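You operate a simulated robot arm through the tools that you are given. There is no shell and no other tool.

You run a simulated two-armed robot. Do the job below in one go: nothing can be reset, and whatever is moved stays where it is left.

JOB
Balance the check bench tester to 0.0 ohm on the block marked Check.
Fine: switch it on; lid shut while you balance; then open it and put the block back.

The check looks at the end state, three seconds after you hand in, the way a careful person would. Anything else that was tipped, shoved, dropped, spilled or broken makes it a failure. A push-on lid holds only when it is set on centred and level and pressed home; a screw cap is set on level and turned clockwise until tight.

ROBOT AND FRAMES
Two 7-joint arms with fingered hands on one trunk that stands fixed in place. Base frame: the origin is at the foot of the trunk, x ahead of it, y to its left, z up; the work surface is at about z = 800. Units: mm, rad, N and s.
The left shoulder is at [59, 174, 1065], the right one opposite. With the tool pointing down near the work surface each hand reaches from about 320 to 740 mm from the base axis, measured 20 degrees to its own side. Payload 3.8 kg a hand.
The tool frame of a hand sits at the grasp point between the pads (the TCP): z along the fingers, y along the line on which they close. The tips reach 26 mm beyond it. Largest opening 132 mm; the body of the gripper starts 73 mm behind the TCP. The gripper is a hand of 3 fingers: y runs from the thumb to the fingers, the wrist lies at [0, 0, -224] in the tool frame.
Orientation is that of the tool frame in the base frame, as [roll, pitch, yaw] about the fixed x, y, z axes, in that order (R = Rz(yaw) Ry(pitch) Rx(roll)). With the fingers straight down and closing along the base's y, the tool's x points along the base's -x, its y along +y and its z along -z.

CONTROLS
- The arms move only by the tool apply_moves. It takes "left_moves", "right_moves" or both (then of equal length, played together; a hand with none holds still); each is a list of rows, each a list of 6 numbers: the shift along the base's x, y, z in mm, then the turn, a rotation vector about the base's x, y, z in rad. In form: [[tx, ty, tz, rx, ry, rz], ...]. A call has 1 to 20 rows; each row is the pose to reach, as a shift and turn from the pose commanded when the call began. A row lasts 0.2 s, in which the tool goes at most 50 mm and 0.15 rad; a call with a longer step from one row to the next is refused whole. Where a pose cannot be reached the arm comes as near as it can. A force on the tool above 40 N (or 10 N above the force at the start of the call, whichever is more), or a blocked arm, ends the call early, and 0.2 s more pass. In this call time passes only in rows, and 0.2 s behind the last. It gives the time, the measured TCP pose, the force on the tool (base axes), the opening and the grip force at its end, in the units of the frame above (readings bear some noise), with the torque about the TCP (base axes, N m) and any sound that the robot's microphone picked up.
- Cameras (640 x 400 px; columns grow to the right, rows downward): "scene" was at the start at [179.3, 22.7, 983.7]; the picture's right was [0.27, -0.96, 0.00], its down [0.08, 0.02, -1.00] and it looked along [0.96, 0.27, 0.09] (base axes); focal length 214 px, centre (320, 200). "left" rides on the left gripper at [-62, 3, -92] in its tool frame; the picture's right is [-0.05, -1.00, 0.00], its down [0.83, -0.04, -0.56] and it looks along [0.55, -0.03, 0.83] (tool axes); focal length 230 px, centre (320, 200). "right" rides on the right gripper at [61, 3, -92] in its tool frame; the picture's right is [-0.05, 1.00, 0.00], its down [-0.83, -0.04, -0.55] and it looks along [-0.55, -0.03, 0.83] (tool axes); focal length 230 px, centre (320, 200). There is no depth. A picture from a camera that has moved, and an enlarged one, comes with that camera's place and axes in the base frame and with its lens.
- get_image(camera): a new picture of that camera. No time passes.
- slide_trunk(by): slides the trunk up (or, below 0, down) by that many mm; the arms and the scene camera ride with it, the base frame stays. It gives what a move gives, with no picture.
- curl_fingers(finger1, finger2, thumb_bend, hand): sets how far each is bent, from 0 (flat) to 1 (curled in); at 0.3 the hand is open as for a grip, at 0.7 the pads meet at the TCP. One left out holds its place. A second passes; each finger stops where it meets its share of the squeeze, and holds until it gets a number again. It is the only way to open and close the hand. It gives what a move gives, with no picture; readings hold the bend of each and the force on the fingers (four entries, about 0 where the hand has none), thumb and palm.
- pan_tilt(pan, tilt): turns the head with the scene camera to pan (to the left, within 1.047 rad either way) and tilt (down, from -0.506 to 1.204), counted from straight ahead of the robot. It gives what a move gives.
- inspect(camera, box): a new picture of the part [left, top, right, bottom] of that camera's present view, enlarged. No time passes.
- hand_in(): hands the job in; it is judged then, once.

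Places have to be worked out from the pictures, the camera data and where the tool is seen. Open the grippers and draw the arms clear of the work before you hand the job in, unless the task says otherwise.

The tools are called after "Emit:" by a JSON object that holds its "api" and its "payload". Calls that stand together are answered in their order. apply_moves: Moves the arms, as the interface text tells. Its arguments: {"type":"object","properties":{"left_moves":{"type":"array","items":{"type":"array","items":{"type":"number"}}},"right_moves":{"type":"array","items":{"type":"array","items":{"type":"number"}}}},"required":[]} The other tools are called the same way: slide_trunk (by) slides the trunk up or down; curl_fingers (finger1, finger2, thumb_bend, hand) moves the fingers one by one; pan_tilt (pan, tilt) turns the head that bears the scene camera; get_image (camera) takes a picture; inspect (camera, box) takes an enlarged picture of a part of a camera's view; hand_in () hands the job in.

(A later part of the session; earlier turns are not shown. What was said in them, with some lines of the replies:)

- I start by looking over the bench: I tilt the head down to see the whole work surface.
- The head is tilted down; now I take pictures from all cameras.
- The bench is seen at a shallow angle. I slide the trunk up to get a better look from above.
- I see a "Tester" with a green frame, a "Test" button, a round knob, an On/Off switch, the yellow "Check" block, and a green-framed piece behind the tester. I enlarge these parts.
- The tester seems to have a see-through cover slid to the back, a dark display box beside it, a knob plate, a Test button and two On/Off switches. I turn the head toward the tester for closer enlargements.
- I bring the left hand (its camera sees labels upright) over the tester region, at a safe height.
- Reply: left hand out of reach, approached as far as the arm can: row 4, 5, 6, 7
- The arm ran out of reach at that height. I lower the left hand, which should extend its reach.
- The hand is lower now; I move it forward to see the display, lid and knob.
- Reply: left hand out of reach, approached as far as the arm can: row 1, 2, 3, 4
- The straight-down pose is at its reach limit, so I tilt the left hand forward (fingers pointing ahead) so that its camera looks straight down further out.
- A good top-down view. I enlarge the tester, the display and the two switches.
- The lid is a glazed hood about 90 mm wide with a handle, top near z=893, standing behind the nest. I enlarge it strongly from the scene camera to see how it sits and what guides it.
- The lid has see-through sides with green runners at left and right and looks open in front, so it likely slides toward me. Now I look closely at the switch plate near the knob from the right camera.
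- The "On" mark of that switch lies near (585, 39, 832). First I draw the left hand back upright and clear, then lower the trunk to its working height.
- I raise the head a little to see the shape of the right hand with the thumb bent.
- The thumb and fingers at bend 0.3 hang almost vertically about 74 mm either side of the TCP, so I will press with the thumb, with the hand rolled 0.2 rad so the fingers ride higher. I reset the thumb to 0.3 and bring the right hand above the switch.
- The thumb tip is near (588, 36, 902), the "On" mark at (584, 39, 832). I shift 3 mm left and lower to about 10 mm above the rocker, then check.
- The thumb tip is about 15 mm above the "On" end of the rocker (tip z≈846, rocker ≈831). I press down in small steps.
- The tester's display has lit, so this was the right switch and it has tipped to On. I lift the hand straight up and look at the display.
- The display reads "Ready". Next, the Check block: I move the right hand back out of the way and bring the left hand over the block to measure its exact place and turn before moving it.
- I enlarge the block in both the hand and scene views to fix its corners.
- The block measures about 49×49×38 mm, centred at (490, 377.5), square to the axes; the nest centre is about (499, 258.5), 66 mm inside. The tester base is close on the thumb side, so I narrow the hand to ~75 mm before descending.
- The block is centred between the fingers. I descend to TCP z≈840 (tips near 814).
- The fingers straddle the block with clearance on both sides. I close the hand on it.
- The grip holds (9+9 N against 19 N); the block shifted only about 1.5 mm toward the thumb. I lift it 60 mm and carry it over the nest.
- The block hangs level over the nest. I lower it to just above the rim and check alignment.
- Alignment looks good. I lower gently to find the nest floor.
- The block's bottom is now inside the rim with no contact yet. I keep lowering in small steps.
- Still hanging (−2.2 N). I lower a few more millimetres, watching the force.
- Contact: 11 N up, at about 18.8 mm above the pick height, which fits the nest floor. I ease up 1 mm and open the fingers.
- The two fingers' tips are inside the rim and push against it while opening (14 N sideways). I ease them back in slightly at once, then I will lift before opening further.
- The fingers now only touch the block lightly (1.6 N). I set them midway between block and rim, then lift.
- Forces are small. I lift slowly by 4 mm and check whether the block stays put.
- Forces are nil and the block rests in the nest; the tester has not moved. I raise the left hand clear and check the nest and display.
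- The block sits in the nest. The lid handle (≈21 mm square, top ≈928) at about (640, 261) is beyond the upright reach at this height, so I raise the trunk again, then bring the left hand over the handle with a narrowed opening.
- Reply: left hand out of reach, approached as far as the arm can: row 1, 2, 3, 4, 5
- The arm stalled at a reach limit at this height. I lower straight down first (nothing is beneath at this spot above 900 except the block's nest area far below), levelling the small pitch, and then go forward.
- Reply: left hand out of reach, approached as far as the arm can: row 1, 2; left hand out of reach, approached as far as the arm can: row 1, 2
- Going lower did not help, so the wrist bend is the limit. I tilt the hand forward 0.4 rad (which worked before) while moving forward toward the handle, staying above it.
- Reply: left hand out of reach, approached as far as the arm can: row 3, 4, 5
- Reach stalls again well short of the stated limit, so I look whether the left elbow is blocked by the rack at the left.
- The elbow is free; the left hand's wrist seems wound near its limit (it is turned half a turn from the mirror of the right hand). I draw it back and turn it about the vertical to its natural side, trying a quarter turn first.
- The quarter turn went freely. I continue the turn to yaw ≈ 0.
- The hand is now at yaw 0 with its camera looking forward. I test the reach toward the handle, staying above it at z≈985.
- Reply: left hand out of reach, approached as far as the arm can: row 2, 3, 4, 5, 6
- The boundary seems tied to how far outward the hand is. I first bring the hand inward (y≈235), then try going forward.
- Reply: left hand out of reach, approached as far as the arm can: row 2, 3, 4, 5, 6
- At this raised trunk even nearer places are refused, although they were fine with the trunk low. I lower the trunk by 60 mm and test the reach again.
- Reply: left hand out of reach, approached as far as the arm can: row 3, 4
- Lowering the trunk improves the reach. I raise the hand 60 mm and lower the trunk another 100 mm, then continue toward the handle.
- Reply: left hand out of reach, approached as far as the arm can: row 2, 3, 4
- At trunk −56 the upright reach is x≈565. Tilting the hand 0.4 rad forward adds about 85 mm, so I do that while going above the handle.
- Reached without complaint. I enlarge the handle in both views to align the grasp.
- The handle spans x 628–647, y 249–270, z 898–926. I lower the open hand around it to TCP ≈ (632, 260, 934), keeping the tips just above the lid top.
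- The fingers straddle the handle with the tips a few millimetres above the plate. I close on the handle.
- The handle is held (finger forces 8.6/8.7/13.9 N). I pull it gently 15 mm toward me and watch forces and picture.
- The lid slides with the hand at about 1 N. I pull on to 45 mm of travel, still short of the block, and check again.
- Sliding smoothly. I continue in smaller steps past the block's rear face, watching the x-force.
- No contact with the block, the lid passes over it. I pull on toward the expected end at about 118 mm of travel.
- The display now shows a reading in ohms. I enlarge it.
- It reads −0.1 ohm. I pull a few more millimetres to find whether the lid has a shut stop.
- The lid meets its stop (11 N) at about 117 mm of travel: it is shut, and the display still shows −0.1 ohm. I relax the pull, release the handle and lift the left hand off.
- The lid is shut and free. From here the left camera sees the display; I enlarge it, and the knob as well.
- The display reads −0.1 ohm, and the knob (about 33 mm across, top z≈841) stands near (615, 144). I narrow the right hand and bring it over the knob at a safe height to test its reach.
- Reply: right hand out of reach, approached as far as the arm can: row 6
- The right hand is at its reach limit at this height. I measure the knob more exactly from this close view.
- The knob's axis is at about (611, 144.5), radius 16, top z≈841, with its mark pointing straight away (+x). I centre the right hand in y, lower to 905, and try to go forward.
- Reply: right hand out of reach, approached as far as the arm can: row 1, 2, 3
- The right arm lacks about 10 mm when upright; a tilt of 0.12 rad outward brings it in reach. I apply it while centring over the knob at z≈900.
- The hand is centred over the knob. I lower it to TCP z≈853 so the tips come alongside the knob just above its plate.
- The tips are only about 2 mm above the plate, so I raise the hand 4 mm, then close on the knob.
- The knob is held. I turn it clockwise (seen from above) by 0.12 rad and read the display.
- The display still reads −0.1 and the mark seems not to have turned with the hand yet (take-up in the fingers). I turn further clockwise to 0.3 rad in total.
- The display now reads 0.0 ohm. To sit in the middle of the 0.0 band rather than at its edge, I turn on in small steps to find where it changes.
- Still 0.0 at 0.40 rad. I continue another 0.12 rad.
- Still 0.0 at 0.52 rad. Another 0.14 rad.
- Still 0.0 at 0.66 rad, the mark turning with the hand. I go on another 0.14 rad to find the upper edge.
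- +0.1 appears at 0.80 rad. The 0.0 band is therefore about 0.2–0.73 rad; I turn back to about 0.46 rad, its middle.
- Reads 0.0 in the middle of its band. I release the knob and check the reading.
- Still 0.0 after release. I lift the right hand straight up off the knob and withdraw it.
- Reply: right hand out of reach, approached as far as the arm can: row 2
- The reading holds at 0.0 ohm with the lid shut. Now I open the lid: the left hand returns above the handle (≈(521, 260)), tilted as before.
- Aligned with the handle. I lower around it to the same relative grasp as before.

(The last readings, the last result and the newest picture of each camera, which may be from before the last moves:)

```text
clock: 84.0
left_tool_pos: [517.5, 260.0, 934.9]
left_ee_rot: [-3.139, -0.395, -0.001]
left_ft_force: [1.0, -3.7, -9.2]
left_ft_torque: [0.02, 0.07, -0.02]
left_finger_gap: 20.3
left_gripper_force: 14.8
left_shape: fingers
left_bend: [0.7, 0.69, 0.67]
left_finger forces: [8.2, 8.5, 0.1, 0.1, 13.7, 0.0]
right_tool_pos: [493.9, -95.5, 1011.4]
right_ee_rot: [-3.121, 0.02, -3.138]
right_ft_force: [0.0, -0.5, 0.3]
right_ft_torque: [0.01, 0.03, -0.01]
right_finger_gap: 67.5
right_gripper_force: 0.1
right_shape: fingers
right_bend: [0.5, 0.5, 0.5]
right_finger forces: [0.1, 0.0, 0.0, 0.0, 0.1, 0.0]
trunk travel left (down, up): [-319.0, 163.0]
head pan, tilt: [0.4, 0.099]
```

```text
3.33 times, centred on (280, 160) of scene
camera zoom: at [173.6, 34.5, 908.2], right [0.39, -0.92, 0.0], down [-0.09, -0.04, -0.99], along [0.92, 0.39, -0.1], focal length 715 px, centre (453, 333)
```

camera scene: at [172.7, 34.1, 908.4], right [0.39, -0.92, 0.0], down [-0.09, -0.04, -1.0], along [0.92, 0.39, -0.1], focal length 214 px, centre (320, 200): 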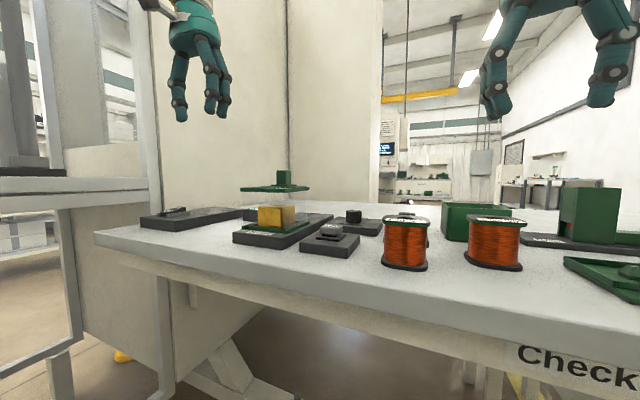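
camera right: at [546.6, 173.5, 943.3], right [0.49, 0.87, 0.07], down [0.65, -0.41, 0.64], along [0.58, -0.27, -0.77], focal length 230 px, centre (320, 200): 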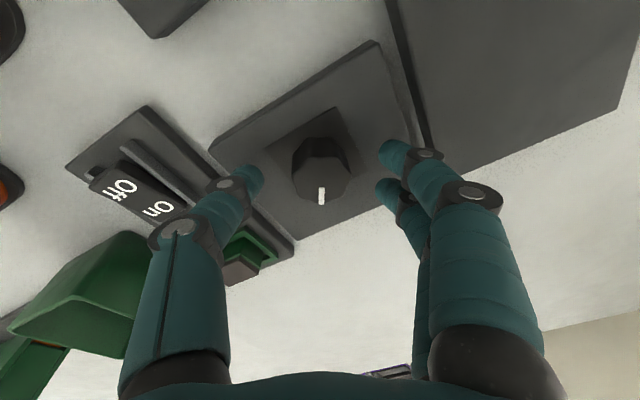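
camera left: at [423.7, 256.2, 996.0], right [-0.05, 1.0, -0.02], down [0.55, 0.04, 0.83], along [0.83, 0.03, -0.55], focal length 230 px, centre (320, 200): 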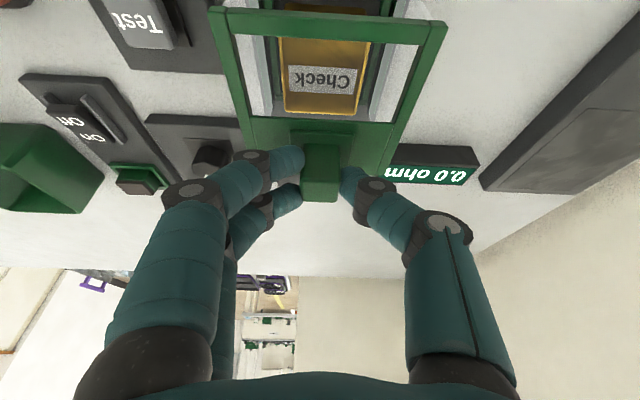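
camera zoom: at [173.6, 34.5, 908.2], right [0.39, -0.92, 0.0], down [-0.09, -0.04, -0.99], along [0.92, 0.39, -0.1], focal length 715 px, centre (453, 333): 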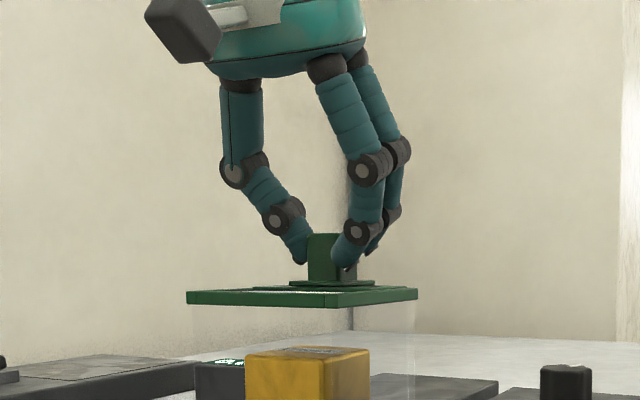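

Gripped. I push the lid back open in a straight line toward +x, about 110 mm.

Emit:
{"api": "apply_moves", "payload": {"left_moves": [[5, 0, 0, 0, 0, 0], [13, 0, 0, 0, 0, 0], [23, 0, 0, 0, 0, 0], [33, 0, 0, 0, 0, 0], [43, 0, 0, 0, 0, 0], [53, 0, 0, 0, 0, 0], [63, 0, 0, 0, 0, 0], [73, 0, 0, 0, 0, 0], [83, 0, 0, 0, 0, 0], [93, 0, 0, 0, 0, 0], [103, 0, 0, 0, 0, 0], [110, 0, 0, 0, 0, 0]]}}

Emit:
{"api": "get_image", "payload": {"camera": "left"}}

Emit:
{"api": "inspect", "payload": {"camera": "scene", "box": [210, 120, 370, 240]}}

```text
clock: 86.6
left_tool_pos: [626.1, 259.8, 935.3]
left_ee_rot: [-3.14, -0.396, 0.0]
left_ft_force: [-0.4, -2.4, -12.9]
left_ft_torque: [-0.08, 0.07, -0.02]
left_finger_gap: 20.3
left_gripper_force: 14.8
left_shape: fingers
left_bend: [0.7, 0.69, 0.67]
left_finger forces: [7.9, 7.9, 0.0, 0.1, 13.3, 0.0]
right_tool_pos: [492.4, -95.0, 1012.3]
right_ee_rot: [-3.121, 0.021, -3.139]
right_ft_force: [-0.3, -0.6, 0.1]
right_ft_torque: [-0.02, -0.01, -0.01]
right_finger_gap: 67.5
right_gripper_force: 0.0
right_shape: fingers
right_bend: [0.5, 0.5, 0.5]
right_finger forces: [0.0, 0.1, 0.1, 0.1, 0.1, 0.1]
trunk travel left (down, up): [-319.0, 163.0]
head pan, tilt: [0.4, 0.099]
```

```text
taken
camera left: at [533.6, 256.3, 996.5], right [-0.05, 1.0, -0.02], down [0.55, 0.04, 0.83], along [0.83, 0.03, -0.55], focal length 230 px, centre (320, 200)
```

left: 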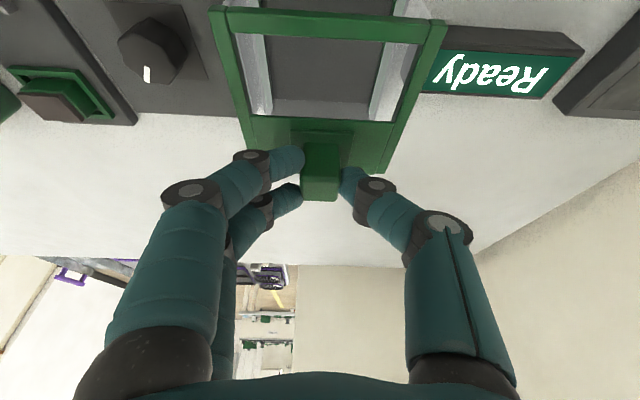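

```text
3.33 times, centred on (290, 180) of scene
camera zoom: at [173.9, 34.7, 908.2], right [0.39, -0.92, 0.0], down [-0.09, -0.04, -0.99], along [0.92, 0.39, -0.1], focal length 715 px, centre (420, 267)
```

zoom: 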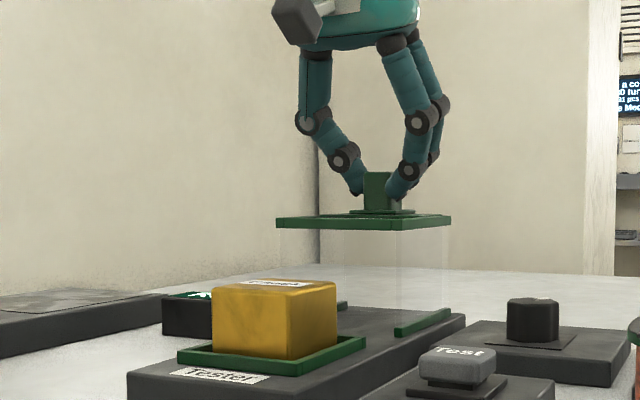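

The lid is back almost all the way and the display says "Ready". I push the last few millimetres to its original place.

Emit:
{"api": "apply_moves", "payload": {"left_moves": [[2, 0, 0, 0, 0, 0], [4, 0, 0, 0, 0, 0], [6.5, 0, 0, 0, 0, 0]]}}

Emit:
{"api": "get_image", "payload": {"camera": "left"}}

```text
clock: 87.4
left_tool_pos: [631.0, 260.6, 935.7]
left_ee_rot: [-3.139, -0.398, -0.003]
left_ft_force: [-5.2, -3.5, -13.7]
left_ft_torque: [-0.01, 0.17, 0.02]
left_finger_gap: 20.4
left_gripper_force: 15.2
left_shape: fingers
left_bend: [0.7, 0.69, 0.67]
left_finger forces: [8.5, 8.1, 0.0, 0.0, 13.6, 0.1]
right_tool_pos: [492.5, -95.0, 1011.8]
right_ee_rot: [-3.121, 0.023, -3.138]
right_ft_force: [0.6, -0.3, -0.7]
right_ft_torque: [-0.03, 0.01, 0.04]
right_finger_gap: 67.7
right_gripper_force: 0.1
right_shape: fingers
right_bend: [0.5, 0.5, 0.5]
right_finger forces: [0.1, 0.0, 0.0, 0.0, 0.0, 0.1]
trunk travel left (down, up): [-319.0, 163.0]
head pan, tilt: [0.4, 0.099]
```

```text
taken
camera left: at [539.2, 256.3, 996.7], right [-0.05, 1.0, -0.02], down [0.55, 0.04, 0.83], along [0.83, 0.03, -0.55], focal length 230 px, centre (320, 200)
```

left: 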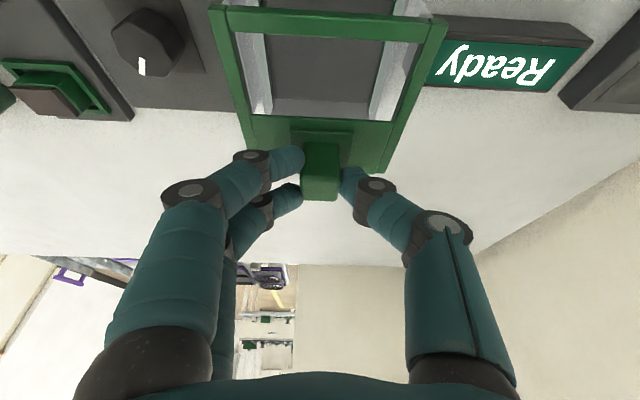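

The lid is back at its rear stop. I release the handle, lift clear and bring the hand upright above the block in the nest.

Emit:
{"api": "curl_fingers", "payload": {"hand": "left", "finger1": 0.46, "finger2": 0.46, "thumb_bend": 0.46}}

Emit:
{"api": "apply_moves", "payload": {"left_moves": [[-2, 0, 30, 0, 0, 0], [-4, 0, 65, 0, 0, 0], [-30, 0, 75, 0, 0.1, 0], [-60, 0, 75, 0, 0.2, 0], [-95, 0, 70, 0, 0.3, 0], [-130, 0, 60, 0, 0.4, 0], [-140, 0, 45, 0, 0.4, 0]]}}

Emit:
{"api": "get_image", "payload": {"camera": "left"}}

Emit:
{"api": "inspect", "payload": {"camera": "scene", "box": [210, 120, 370, 240]}}

```text
clock: 88.4
left_tool_pos: [632.2, 259.6, 936.7]
left_ee_rot: [-3.138, -0.396, -0.001]
left_ft_force: [-0.3, 1.0, -0.2]
left_ft_torque: [0.0, 0.02, 0.04]
left_finger_gap: 80.6
left_gripper_force: 0.1
left_shape: fingers
left_bend: [0.46, 0.46, 0.46]
left_finger forces: [0.0, 0.0, 0.1, 0.0, 0.0, 0.1]
right_tool_pos: [491.0, -95.0, 1014.1]
right_ee_rot: [-3.12, 0.022, -3.137]
right_ft_force: [0.5, 0.2, -0.2]
right_ft_torque: [0.02, -0.04, 0.02]
right_finger_gap: 67.4
right_gripper_force: 0.0
right_shape: fingers
right_bend: [0.5, 0.5, 0.5]
right_finger forces: [0.1, 0.0, 0.0, 0.0, 0.0, 0.0]
trunk travel left (down, up): [-319.0, 163.0]
head pan, tilt: [0.4, 0.099]
```

```text
clock: 90.0
left_tool_pos: [492.1, 261.0, 980.6]
left_ee_rot: [-3.139, 0.004, 0.001]
left_ft_force: [-0.8, 0.2, -0.1]
left_ft_torque: [0.01, -0.03, 0.0]
left_finger_gap: 80.7
left_gripper_force: 0.0
left_shape: fingers
left_bend: [0.46, 0.46, 0.46]
left_finger forces: [0.2, 0.1, 0.0, 0.0, 0.0, 0.0]
right_tool_pos: [491.1, -95.1, 1011.8]
right_ee_rot: [-3.121, 0.023, -3.139]
right_ft_force: [0.1, 0.3, -0.1]
right_ft_torque: [0.01, 0.0, 0.01]
right_finger_gap: 67.5
right_gripper_force: 0.0
right_shape: fingers
right_bend: [0.5, 0.5, 0.5]
right_finger forces: [0.0, 0.0, 0.0, 0.0, 0.0, 0.0]
trunk travel left (down, up): [-319.0, 163.0]
head pan, tilt: [0.4, 0.099]
```

```text
taken
camera left: at [430.0, 256.6, 1073.3], right [-0.05, 1.0, 0.0], down [0.83, 0.04, 0.55], along [0.55, 0.03, -0.83], focal length 230 px, centre (320, 200)
```

left: 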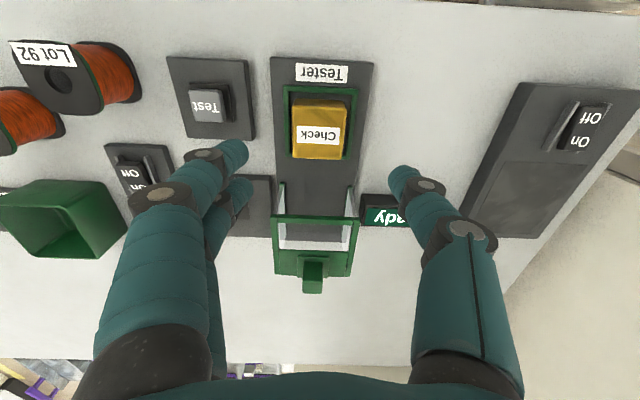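

```text
3.33 times, centred on (290, 180) of scene
camera zoom: at [173.0, 34.6, 908.4], right [0.39, -0.92, 0.0], down [-0.09, -0.04, -1.0], along [0.92, 0.39, -0.1], focal length 715 px, centre (420, 267)
```

zoom: 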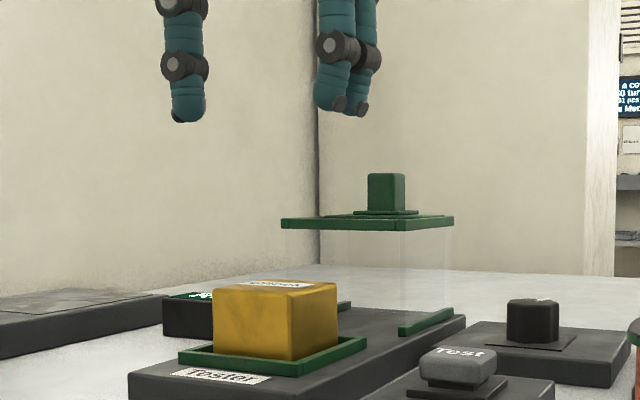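

The lid stands open, the display shows "Ready". I enlarge the block in the nest to aim the grasp.

Emit:
{"api": "inspect", "payload": {"camera": "left", "box": [270, 75, 370, 175]}}

```text
4.00 times, centred on (320, 125) of left
camera zoom: at [430.0, 256.6, 1073.3], right [-0.05, 1.0, 0.0], down [0.83, 0.04, 0.55], along [0.55, 0.03, -0.83], focal length 920 px, centre (320, 500)
```

zoom: 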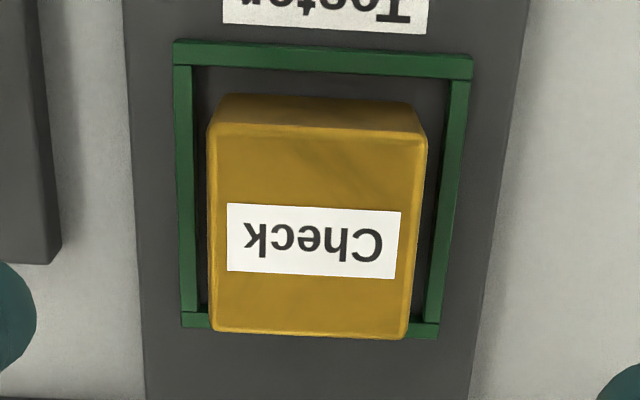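

The block is centred at about (499.4, 259.1) in the nest and square. I descend over it to TCP z≈866, so the tips stay above the rim.

Emit:
{"api": "apply_moves", "payload": {"left_moves": [[4, -1, -40, 0, 0, 0], [7, -2, -80, 0, 0, 0], [7.3, -2, -100, 0, 0, 0], [7.3, -2, -114, 0, 0, 0]]}}

Emit:
{"api": "get_image", "payload": {"camera": "left"}}

Emit:
{"api": "inspect", "payload": {"camera": "scene", "box": [230, 150, 330, 250]}}

```text
clock: 91.0
left_tool_pos: [499.9, 258.7, 866.3]
left_ee_rot: [-3.139, 0.002, -0.001]
left_ft_force: [0.4, -0.3, -0.5]
left_ft_torque: [0.01, 0.0, 0.04]
left_finger_gap: 80.5
left_gripper_force: 0.0
left_shape: fingers
left_bend: [0.46, 0.46, 0.46]
left_finger forces: [0.0, 0.1, 0.0, 0.0, 0.1, 0.0]
right_tool_pos: [491.8, -94.6, 1012.7]
right_ee_rot: [-3.12, 0.023, -3.138]
right_ft_force: [-0.1, -0.3, -0.3]
right_ft_torque: [0.0, -0.01, 0.02]
right_finger_gap: 67.7
right_gripper_force: 0.2
right_shape: fingers
right_bend: [0.5, 0.5, 0.5]
right_finger forces: [0.0, 0.0, 0.0, 0.0, 0.0, 0.1]
trunk travel left (down, up): [-319.0, 163.0]
head pan, tilt: [0.4, 0.099]
```

```text
taken
camera left: at [437.9, 254.8, 958.8], right [-0.05, 1.0, 0.0], down [0.83, 0.04, 0.55], along [0.55, 0.03, -0.83], focal length 230 px, centre (320, 200)
```

left: 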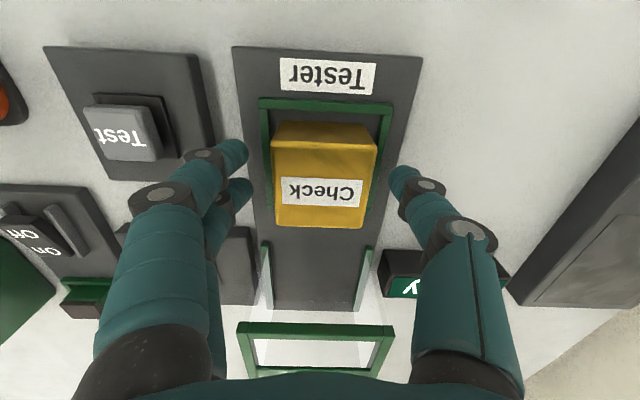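

```text
4.00 times, centred on (280, 200) of scene
camera zoom: at [173.1, 34.6, 908.3], right [0.39, -0.92, 0.0], down [-0.09, -0.04, -0.99], along [0.92, 0.39, -0.1], focal length 858 px, centre (480, 200)
```

zoom: 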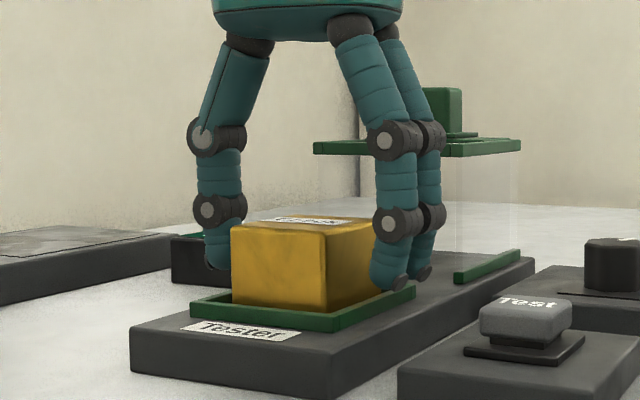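

The hand straddles the block without contact. I close on it.

Emit:
{"api": "curl_fingers", "payload": {"hand": "left", "finger1": 0.7, "finger2": 0.7, "thumb_bend": 0.7}}

Emit:
{"api": "get_image", "payload": {"camera": "left"}}

Emit:
{"api": "inspect", "payload": {"camera": "scene", "box": [230, 150, 330, 250]}}

```text
clock: 92.0
left_tool_pos: [500.3, 258.0, 866.6]
left_ee_rot: [-3.141, 0.002, 0.0]
left_ft_force: [-0.6, 0.7, -0.4]
left_ft_torque: [-0.01, -0.02, -0.02]
left_finger_gap: 47.4
left_gripper_force: 19.1
left_shape: fingers
left_bend: [0.57, 0.57, 0.61]
left_finger forces: [9.4, 9.4, 0.0, 0.1, 18.8, 0.0]
right_tool_pos: [491.3, -94.8, 1013.1]
right_ee_rot: [-3.121, 0.022, -3.139]
right_ft_force: [-0.2, 0.9, -1.1]
right_ft_torque: [0.0, -0.01, 0.0]
right_finger_gap: 67.5
right_gripper_force: 0.0
right_shape: fingers
right_bend: [0.5, 0.5, 0.5]
right_finger forces: [0.1, 0.0, 0.0, 0.0, 0.0, 0.0]
trunk travel left (down, up): [-319.0, 163.0]
head pan, tilt: [0.4, 0.099]
```

```text
taken
camera left: at [437.9, 254.9, 959.0], right [-0.05, 1.0, 0.0], down [0.83, 0.04, 0.55], along [0.55, 0.03, -0.83], focal length 230 px, centre (320, 200)
```

left: 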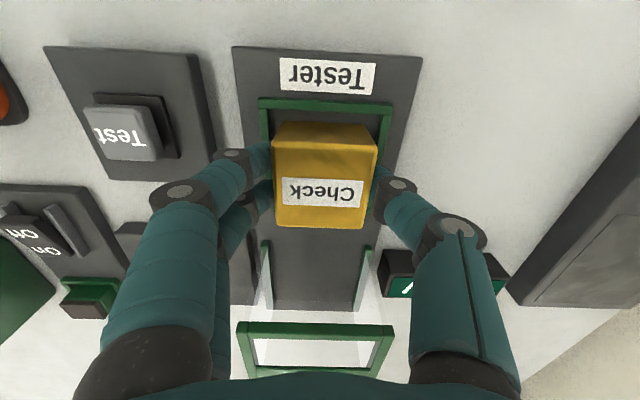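

```text
4.00 times, centred on (280, 200) of scene
camera zoom: at [173.2, 34.7, 908.3], right [0.39, -0.92, 0.0], down [-0.09, -0.04, -0.99], along [0.92, 0.39, -0.1], focal length 858 px, centre (480, 200)
```

zoom: 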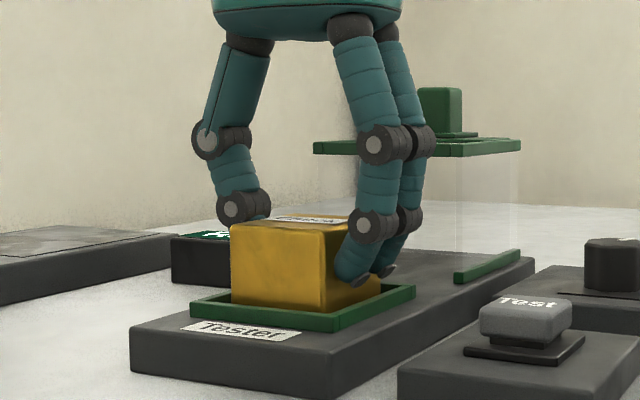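

Gripped. I lift 60 mm and carry the block back over its original place (490, 377.5).

Emit:
{"api": "apply_moves", "payload": {"left_moves": [[0, 0, 12, 0, 0, 0], [0, 0, 35, 0, 0, 0], [0, 0, 60, 0, 0, 0], [-3, 30, 62, 0, 0, 0], [-6, 65, 62, 0, 0, 0], [-9, 100, 62, 0, 0, 0], [-9.4, 118, 60, 0, 0, 0]]}}

Emit:
{"api": "get_image", "payload": {"camera": "left"}}

Emit:
{"api": "inspect", "payload": {"camera": "scene", "box": [150, 120, 330, 260]}}

```text
clock: 93.6
left_tool_pos: [490.1, 376.6, 927.5]
left_ee_rot: [-3.141, 0.002, -0.002]
left_ft_force: [-0.4, -0.4, -3.5]
left_ft_torque: [-0.02, 0.0, 0.01]
left_finger_gap: 47.2
left_gripper_force: 19.1
left_shape: fingers
left_bend: [0.57, 0.57, 0.61]
left_finger forces: [9.4, 9.4, 0.0, 0.0, 18.8, 0.1]
right_tool_pos: [490.9, -94.6, 1012.2]
right_ee_rot: [-3.12, 0.022, -3.139]
right_ft_force: [0.5, 0.7, -0.2]
right_ft_torque: [-0.01, -0.03, -0.02]
right_finger_gap: 67.5
right_gripper_force: 0.0
right_shape: fingers
right_bend: [0.5, 0.5, 0.5]
right_finger forces: [0.0, 0.0, 0.0, 0.1, 0.0, 0.0]
trunk travel left (down, up): [-319.0, 163.0]
head pan, tilt: [0.4, 0.099]
```

```text
taken
camera left: at [428.2, 372.8, 1019.5], right [-0.05, 1.0, 0.0], down [0.83, 0.04, 0.55], along [0.55, 0.03, -0.83], focal length 230 px, centre (320, 200)
```

left: 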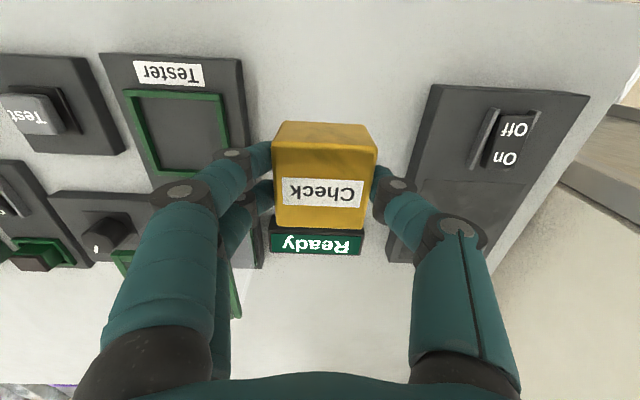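

```text
2.86 times, centred on (240, 190) of scene
camera zoom: at [173.2, 34.7, 908.3], right [0.39, -0.92, 0.0], down [-0.09, -0.04, -0.99], along [0.92, 0.39, -0.1], focal length 613 px, centre (549, 229)
```

zoom: 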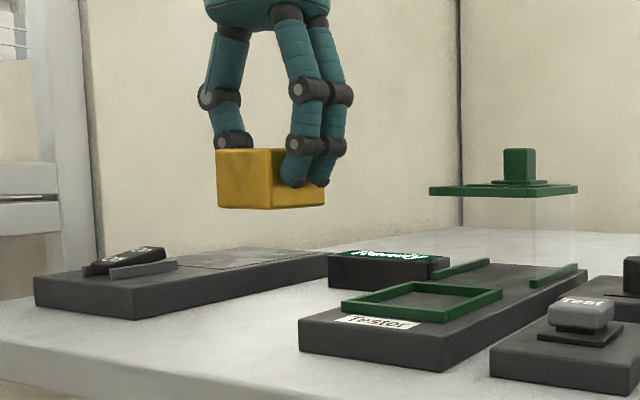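

The block hangs level above its old place. I lower 70 mm, then feel for the table in small steps.

Emit:
{"api": "apply_moves", "payload": {"left_moves": [[0, 0, -35, 0, 0, 0], [0, 0, -65, 0, 0, 0], [0, 0, -74, 0, 0, 0]]}}

Emit:
{"api": "apply_moves", "payload": {"left_moves": [[0, 0, -1.5, 0, 0, 0], [0, 0, -3, 0, 0, 0], [0, 0, -4, 0, 0, 0]]}}

Emit:
{"api": "inspect", "payload": {"camera": "scene", "box": [170, 150, 310, 250]}}

```text
clock: 94.4
left_tool_pos: [488.9, 377.6, 852.9]
left_ee_rot: [-3.141, 0.003, -0.001]
left_ft_force: [0.0, 0.8, -3.3]
left_ft_torque: [0.02, 0.0, 0.0]
left_finger_gap: 47.2
left_gripper_force: 18.6
left_shape: fingers
left_bend: [0.57, 0.57, 0.61]
left_finger forces: [9.4, 9.5, 0.1, 0.1, 19.0, 0.0]
right_tool_pos: [492.1, -95.7, 1012.0]
right_ee_rot: [-3.12, 0.024, -3.139]
right_ft_force: [0.1, 0.6, -0.2]
right_ft_torque: [-0.02, 0.0, 0.01]
right_finger_gap: 67.6
right_gripper_force: 0.0
right_shape: fingers
right_bend: [0.5, 0.5, 0.5]
right_finger forces: [0.0, 0.0, 0.0, 0.0, 0.0, 0.0]
trunk travel left (down, up): [-319.0, 163.0]
head pan, tilt: [0.4, 0.099]
```

```text
clock: 95.2
left_tool_pos: [490.5, 376.7, 849.9]
left_ee_rot: [-3.141, 0.002, -0.002]
left_ft_force: [0.3, -0.1, -3.6]
left_ft_torque: [0.04, 0.03, -0.03]
left_finger_gap: 47.1
left_gripper_force: 18.9
left_shape: fingers
left_bend: [0.57, 0.57, 0.61]
left_finger forces: [9.5, 9.5, 0.0, 0.0, 18.9, 0.0]
right_tool_pos: [492.5, -94.2, 1012.3]
right_ee_rot: [-3.121, 0.023, -3.138]
right_ft_force: [0.1, 0.0, -0.4]
right_ft_torque: [0.0, 0.0, 0.04]
right_finger_gap: 67.6
right_gripper_force: 0.0
right_shape: fingers
right_bend: [0.5, 0.5, 0.5]
right_finger forces: [0.2, 0.0, 0.1, 0.0, 0.0, 0.0]
trunk travel left (down, up): [-319.0, 163.0]
head pan, tilt: [0.4, 0.099]
```

```text
4.00 times, centred on (240, 200) of scene
camera zoom: at [173.2, 34.7, 908.3], right [0.39, -0.92, 0.0], down [-0.09, -0.04, -0.99], along [0.92, 0.39, -0.1], focal length 858 px, centre (640, 200)
```

zoom: 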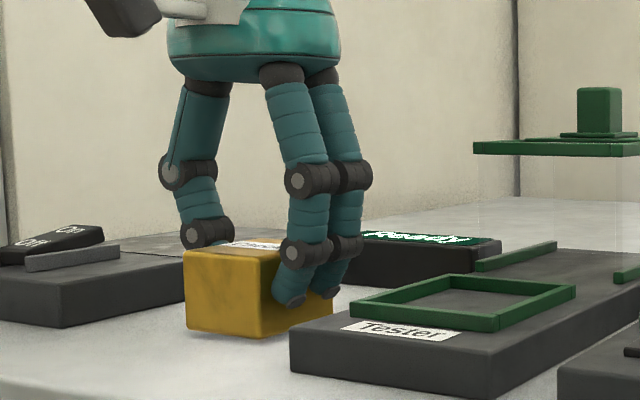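

Nearly down; still no contact. I continue in 1 mm steps.

Emit:
{"api": "apply_moves", "payload": {"left_moves": [[0, 0, -1, 0, 0, 0], [0, 0, -2, 0, 0, 0], [0, 0, -3, 0, 0, 0]]}}

```text
clock: 96.0
left_tool_pos: [490.9, 375.2, 846.2]
left_ee_rot: [-3.139, 0.002, 0.002]
left_ft_force: [-0.6, 0.5, -1.0]
left_ft_torque: [0.0, -0.02, -0.02]
left_finger_gap: 47.5
left_gripper_force: 18.7
left_shape: fingers
left_bend: [0.57, 0.58, 0.61]
left_finger forces: [9.5, 9.4, 0.0, 0.0, 19.2, 0.1]
right_tool_pos: [492.2, -94.8, 1013.4]
right_ee_rot: [-3.119, 0.022, -3.137]
right_ft_force: [-0.2, -1.6, -0.1]
right_ft_torque: [0.02, 0.0, 0.01]
right_finger_gap: 67.3
right_gripper_force: 0.1
right_shape: fingers
right_bend: [0.5, 0.5, 0.5]
right_finger forces: [0.0, 0.1, 0.1, 0.0, 0.0, 0.0]
trunk travel left (down, up): [-319.0, 163.0]
head pan, tilt: [0.4, 0.099]
```

The weight is coming off (−1 N): contact has begun. I lower 0.8 mm more, then look.

Emit:
{"api": "apply_moves", "payload": {"left_moves": [[0, 0, -0.8, 0, 0, 0]]}}

Emit:
{"api": "get_image", "payload": {"camera": "left"}}

Emit:
{"api": "inspect", "payload": {"camera": "scene", "box": [170, 150, 310, 250]}}

```text
clock: 96.4
left_tool_pos: [490.4, 375.9, 846.0]
left_ee_rot: [3.142, -0.001, -0.001]
left_ft_force: [-1.1, 0.3, 4.3]
left_ft_torque: [0.01, 0.04, 0.02]
left_finger_gap: 47.3
left_gripper_force: 19.6
left_shape: fingers
left_bend: [0.58, 0.58, 0.61]
left_finger forces: [9.5, 9.4, 0.0, 0.1, 20.0, 0.0]
right_tool_pos: [491.2, -93.9, 1013.6]
right_ee_rot: [-3.12, 0.023, -3.14]
right_ft_force: [0.2, 0.0, -0.4]
right_ft_torque: [0.01, -0.04, -0.04]
right_finger_gap: 67.1
right_gripper_force: 0.0
right_shape: fingers
right_bend: [0.5, 0.5, 0.5]
right_finger forces: [0.0, 0.1, 0.0, 0.0, 0.0, 0.0]
trunk travel left (down, up): [-319.0, 163.0]
head pan, tilt: [0.4, 0.099]
```

```text
taken
camera left: at [428.5, 371.8, 937.9], right [-0.05, 1.0, 0.0], down [0.83, 0.04, 0.56], along [0.55, 0.03, -0.83], focal length 230 px, centre (320, 200)
```

left: 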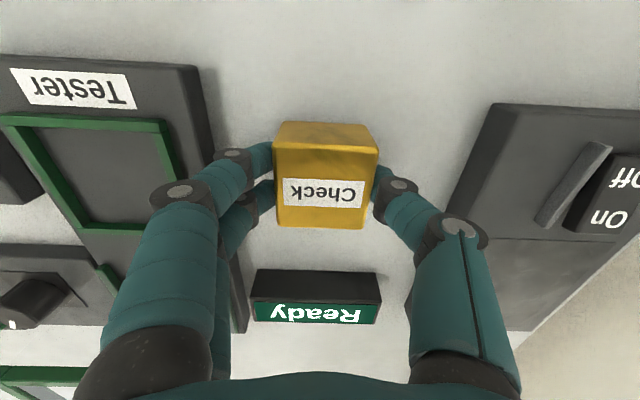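

```text
4.00 times, centred on (240, 200) of scene
camera zoom: at [172.7, 34.5, 908.5], right [0.39, -0.92, 0.0], down [-0.09, -0.04, -1.0], along [0.92, 0.39, -0.1], focal length 858 px, centre (640, 200)
```

zoom: 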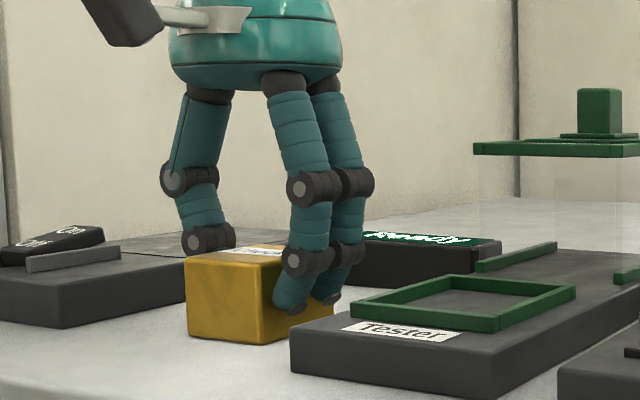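

The block is back at about (489.7, 377) on the table, matching its original place. I open the fingers.

Emit:
{"api": "curl_fingers", "payload": {"hand": "left", "finger1": 0.46, "finger2": 0.46, "thumb_bend": 0.46}}

Emit:
{"api": "get_image", "payload": {"camera": "left"}}

```text
clock: 97.4
left_tool_pos: [490.7, 375.6, 845.1]
left_ee_rot: [-3.141, 0.003, 0.0]
left_ft_force: [0.7, -0.3, 0.1]
left_ft_torque: [-0.02, 0.0, -0.02]
left_finger_gap: 80.5
left_gripper_force: 0.0
left_shape: fingers
left_bend: [0.46, 0.46, 0.46]
left_finger forces: [0.1, 0.0, 0.1, 0.0, 0.1, 0.0]
right_tool_pos: [491.5, -94.2, 1012.7]
right_ee_rot: [-3.121, 0.021, -3.139]
right_ft_force: [0.4, 0.0, 0.3]
right_ft_torque: [-0.02, -0.01, -0.02]
right_finger_gap: 67.7
right_gripper_force: 0.1
right_shape: fingers
right_bend: [0.5, 0.5, 0.5]
right_finger forces: [0.1, 0.0, 0.0, 0.0, 0.0, 0.0]
trunk travel left (down, up): [-319.0, 163.0]
head pan, tilt: [0.4, 0.099]
```

```text
taken
camera left: at [428.5, 371.9, 937.3], right [-0.05, 1.0, 0.0], down [0.83, 0.04, 0.55], along [0.55, 0.03, -0.83], focal length 230 px, centre (320, 200)
```

left: 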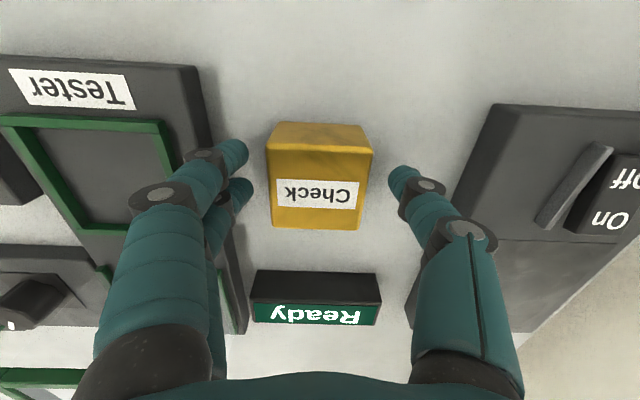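

Released, the block stands free about 3 mm from its original spot. I lift the left hand straight up and withdraw both hands from the work.

Emit:
{"api": "apply_moves", "payload": {"left_moves": [[0, 0, 30, 0, 0, 0], [0, 0, 70, 0, 0, 0], [-15, 5, 115, 0, 0, 0], [-40, 5, 160, 0, 0, 0], [-75, 0, 190, 0, 0, 0], [-110, -10, 210, 0, 0, 0]]}}

Emit:
{"api": "get_image", "payload": {"camera": "left"}}

Emit:
{"api": "pan_tilt", "payload": {"pan": 0.35, "tilt": 0.35}}

Emit:
{"api": "get_image", "payload": {"camera": "scene"}}

```text
refused: row 4 steps farther than a row can; nothing moved
```

```text
taken
camera left: at [428.5, 371.9, 937.3], right [-0.05, 1.0, 0.0], down [0.83, 0.04, 0.55], along [0.55, 0.03, -0.83], focal length 230 px, centre (320, 200)
```

left: 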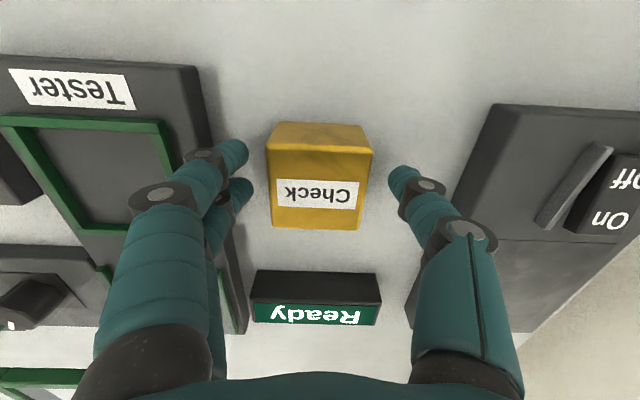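

```text
clock: 98.2
left_tool_pos: [489.2, 376.1, 845.2]
left_ee_rot: [-3.139, 0.002, -0.001]
left_ft_force: [-0.3, 0.5, -0.6]
left_ft_torque: [-0.03, 0.0, -0.03]
left_finger_gap: 80.7
left_gripper_force: 0.1
left_shape: fingers
left_bend: [0.46, 0.46, 0.46]
left_finger forces: [0.0, 0.0, 0.0, 0.0, 0.0, 0.0]
right_tool_pos: [492.2, -94.3, 1012.0]
right_ee_rot: [-3.122, 0.023, -3.138]
right_ft_force: [0.0, -0.1, -0.2]
right_ft_torque: [0.01, -0.02, 0.0]
right_finger_gap: 67.3
right_gripper_force: 0.1
right_shape: fingers
right_bend: [0.5, 0.5, 0.5]
right_finger forces: [0.0, 0.0, 0.0, 0.0, 0.0, 0.0]
trunk travel left (down, up): [-319.0, 163.0]
head pan, tilt: [0.351, 0.351]
```

```text
taken
camera scene: at [175.7, 30.8, 885.0], right [0.34, -0.94, 0.0], down [-0.32, -0.12, -0.94], along [0.88, 0.32, -0.34], focal length 214 px, centre (320, 200)
```

scene: 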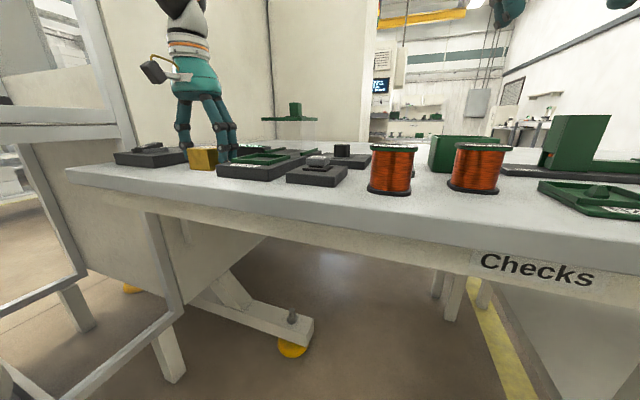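

That move was refused for an over-long step; nothing moved. I repeat with shorter steps.

Emit:
{"api": "apply_moves", "payload": {"left_moves": [[0, 0, 30, 0, 0, 0], [0, 0, 65, 0, 0, 0], [-5, 3, 105, 0, 0, 0], [-25, 5, 140, 0, 0, 0], [-55, 3, 170, 0, 0, 0], [-90, -5, 195, 0, 0, 0], [-130, -15, 205, 0, 0, 0]]}}

Emit:
{"api": "get_image", "payload": {"camera": "left"}}

Emit:
{"api": "get_image", "payload": {"camera": "scene"}}

Emit:
{"api": "get_image", "payload": {"camera": "right"}}

```text
clock: 99.8
left_tool_pos: [359.1, 360.5, 1051.1]
left_ee_rot: [-3.14, 0.001, 0.001]
left_ft_force: [-0.2, 0.1, 0.4]
left_ft_torque: [0.0, 0.01, -0.01]
left_finger_gap: 80.8
left_gripper_force: 0.1
left_shape: fingers
left_bend: [0.46, 0.46, 0.46]
left_finger forces: [0.0, 0.0, 0.0, 0.0, 0.1, 0.1]
right_tool_pos: [491.3, -94.1, 1013.5]
right_ee_rot: [-3.122, 0.022, -3.138]
right_ft_force: [0.0, -0.7, 0.1]
right_ft_torque: [0.01, -0.02, 0.0]
right_finger_gap: 67.5
right_gripper_force: 0.1
right_shape: fingers
right_bend: [0.5, 0.5, 0.5]
right_finger forces: [0.0, 0.0, 0.1, 0.0, 0.0, 0.0]
trunk travel left (down, up): [-319.0, 163.0]
head pan, tilt: [0.351, 0.351]
```

```text
taken
camera left: at [297.4, 356.9, 1142.3], right [-0.05, 1.0, 0.0], down [0.83, 0.04, 0.55], along [0.55, 0.03, -0.83], focal length 230 px, centre (320, 200)
```

left: 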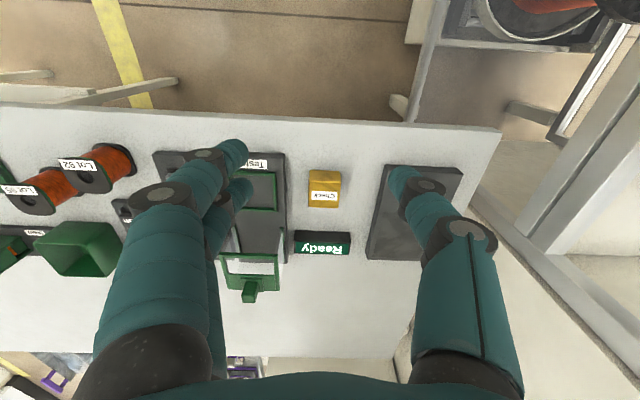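

```text
taken
camera scene: at [175.2, 30.8, 885.1], right [0.34, -0.94, 0.0], down [-0.32, -0.12, -0.94], along [0.88, 0.32, -0.34], focal length 214 px, centre (320, 200)
```

scene: 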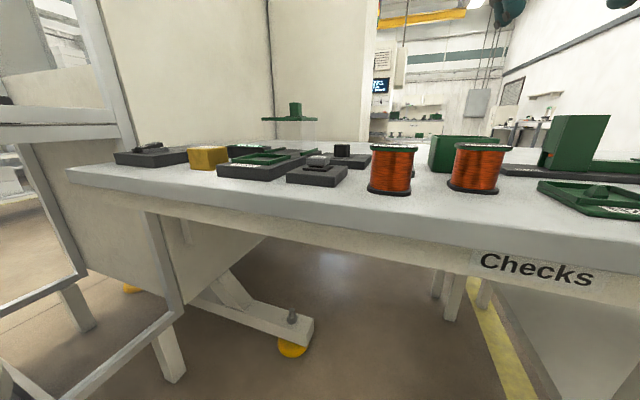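

```text
taken
camera right: at [426.4, -90.1, 1103.2], right [0.05, 1.0, -0.02], down [0.82, -0.03, 0.57], along [0.57, -0.04, -0.82], focal length 230 px, centre (320, 200)
```

right: 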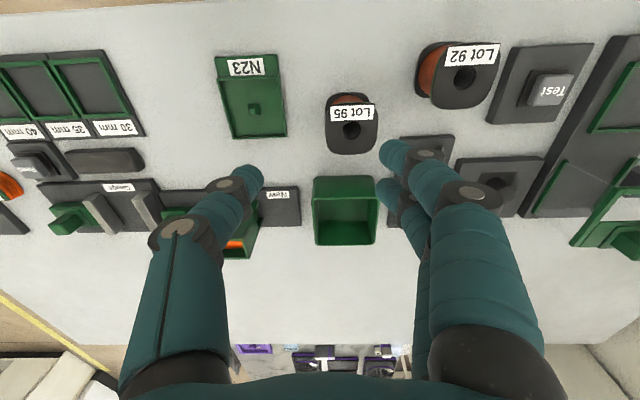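

All looks in order: block back, lid open, display "Ready". I open both hands and draw the right arm back clear of the bench too.

Emit:
{"api": "apply_moves", "payload": {"right_moves": [[-25, -22, 15, 0, 0, 0], [-55, -48, 30, 0, 0, 0], [-85, -74, 40, 0, 0, 0], [-115, -100, 40, 0, 0, 0], [-140, -125, 40, 0, 0, 0]]}}

Emit:
{"api": "curl_fingers", "payload": {"hand": "right", "finger1": 0.3, "finger2": 0.3, "thumb_bend": 0.3}}

Emit:
{"api": "curl_fingers", "payload": {"hand": "left", "finger1": 0.3, "finger2": 0.3, "thumb_bend": 0.3}}

Emit:
{"api": "inspect", "payload": {"camera": "scene", "box": [100, 90, 400, 230]}}

Emit:
{"api": "get_image", "payload": {"camera": "left"}}

Emit:
{"api": "get_image", "payload": {"camera": "right"}}

```text
clock: 101.0
left_tool_pos: [360.5, 360.8, 1051.2]
left_ee_rot: [-3.14, 0.0, 0.001]
left_ft_force: [0.5, 0.1, 0.6]
left_ft_torque: [0.02, 0.01, -0.02]
left_finger_gap: 80.7
left_gripper_force: 0.1
left_shape: fingers
left_bend: [0.46, 0.46, 0.46]
left_finger forces: [0.1, 0.0, 0.1, 0.0, 0.0, 0.0]
right_tool_pos: [352.1, -221.0, 1054.4]
right_ee_rot: [-3.122, 0.022, -3.138]
right_ft_force: [0.0, -0.9, 0.9]
right_ft_torque: [0.03, 0.0, -0.02]
right_finger_gap: 67.6
right_gripper_force: 0.0
right_shape: fingers
right_bend: [0.5, 0.5, 0.5]
right_finger forces: [0.0, 0.0, 0.1, 0.1, 0.0, 0.1]
trunk travel left (down, up): [-319.0, 163.0]
head pan, tilt: [0.351, 0.351]
```

```text
clock: 102.0
left_tool_pos: [360.9, 361.1, 1049.5]
left_ee_rot: [-3.14, 0.001, -0.001]
left_ft_force: [-1.4, -0.1, -0.2]
left_ft_torque: [-0.02, -0.03, -0.02]
left_finger_gap: 81.1
left_gripper_force: 0.0
left_shape: fingers
left_bend: [0.46, 0.46, 0.46]
left_finger forces: [0.0, 0.0, 0.1, 0.0, 0.0, 0.0]
right_tool_pos: [352.2, -219.6, 1053.4]
right_ee_rot: [-3.12, 0.022, -3.136]
right_ft_force: [0.7, 0.2, -0.1]
right_ft_torque: [0.01, 0.0, 0.0]
right_finger_gap: 133.7
right_gripper_force: 0.1
right_shape: fingers
right_bend: [0.3, 0.3, 0.3]
right_finger forces: [0.1, 0.0, 0.0, 0.1, 0.0, 0.0]
trunk travel left (down, up): [-319.0, 163.0]
head pan, tilt: [0.351, 0.351]
```

```text
clock: 103.0
left_tool_pos: [360.4, 360.2, 1049.0]
left_ee_rot: [-3.14, 0.001, -0.001]
left_ft_force: [-0.5, 0.3, 0.1]
left_ft_torque: [-0.02, 0.01, -0.03]
left_finger_gap: 133.9
left_gripper_force: 0.0
left_shape: fingers
left_bend: [0.3, 0.3, 0.3]
left_finger forces: [0.0, 0.1, 0.0, 0.0, 0.1, 0.1]
right_tool_pos: [351.4, -218.7, 1054.8]
right_ee_rot: [-3.12, 0.022, -3.138]
right_ft_force: [-0.3, -0.8, 0.0]
right_ft_torque: [0.0, 0.01, 0.03]
right_finger_gap: 133.9
right_gripper_force: 0.1
right_shape: fingers
right_bend: [0.3, 0.3, 0.3]
right_finger forces: [0.0, 0.1, 0.0, 0.0, 0.1, 0.0]
trunk travel left (down, up): [-319.0, 163.0]
head pan, tilt: [0.351, 0.351]
```

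```text
2.13 times, centred on (250, 160) of scene
camera zoom: at [175.7, 30.8, 885.0], right [0.34, -0.94, 0.0], down [-0.32, -0.12, -0.94], along [0.88, 0.32, -0.34], focal length 458 px, centre (469, 285)
```

zoom: 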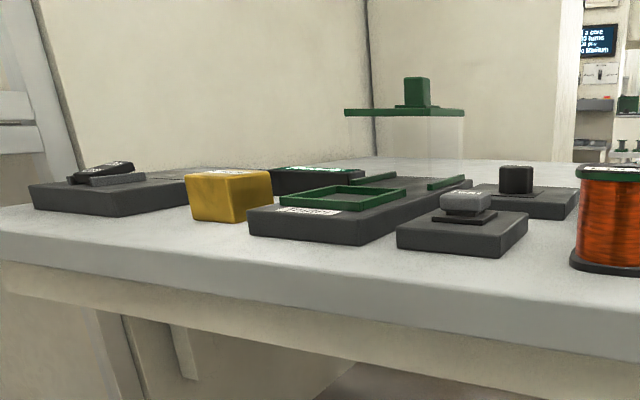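

```text
taken
camera left: at [298.6, 356.9, 1142.1], right [-0.05, 1.0, 0.0], down [0.83, 0.04, 0.55], along [0.55, 0.03, -0.83], focal length 230 px, centre (320, 200)
```

left: 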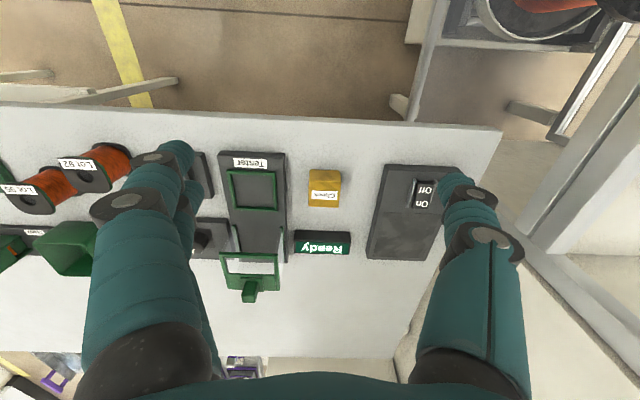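

```text
taken
camera right: at [287.2, -215.4, 1143.9], right [0.05, 1.0, -0.02], down [0.82, -0.03, 0.57], along [0.57, -0.04, -0.82], focal length 230 px, centre (320, 200)
```

right: 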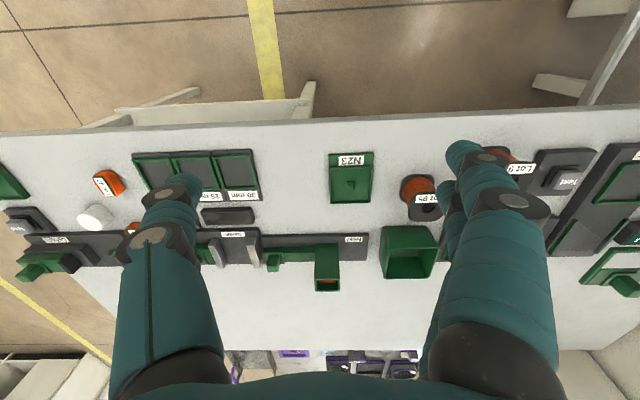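

The tester is on ("Ready") and balanced to 0.0 ohm. The lid is open at its rear stop, the Check block is back on the table, and nothing else was disturbed. Both hands are open and clear of the bench, so I hand in.

Emit:
{"api": "hand_in", "payload": {}}

```text
The job is handed in.
```

I balanced the tester to 0.0 ohm on the Check block and handed the job in; I don't have the check's result.

- **Tester:** it is switched on and now shows "Ready". The switch next to the knob turned out to be the right one.
- **Balance:** with the lid shut it first read −0.1 ohm. I turned the knob clockwise past 0.0 until +0.1 showed, then back to the middle of the 0.0 range. It still read 0.0 ohm after I let go of the knob. I did not press the Test button.
- **Lid:** it is open again, pushed back to its rear stop.
- **Block:** it is back in its place, about 3 mm from where it started, because it shifted slightly as the fingers opened.

While I was setting the block down, two fingertips pushed against the inside of the nest rim with about 14 N. I backed off at once, and the pictures showed the tester had not moved. I saw nothing else on the bench disturbed. Both hands are open and clear of the work.
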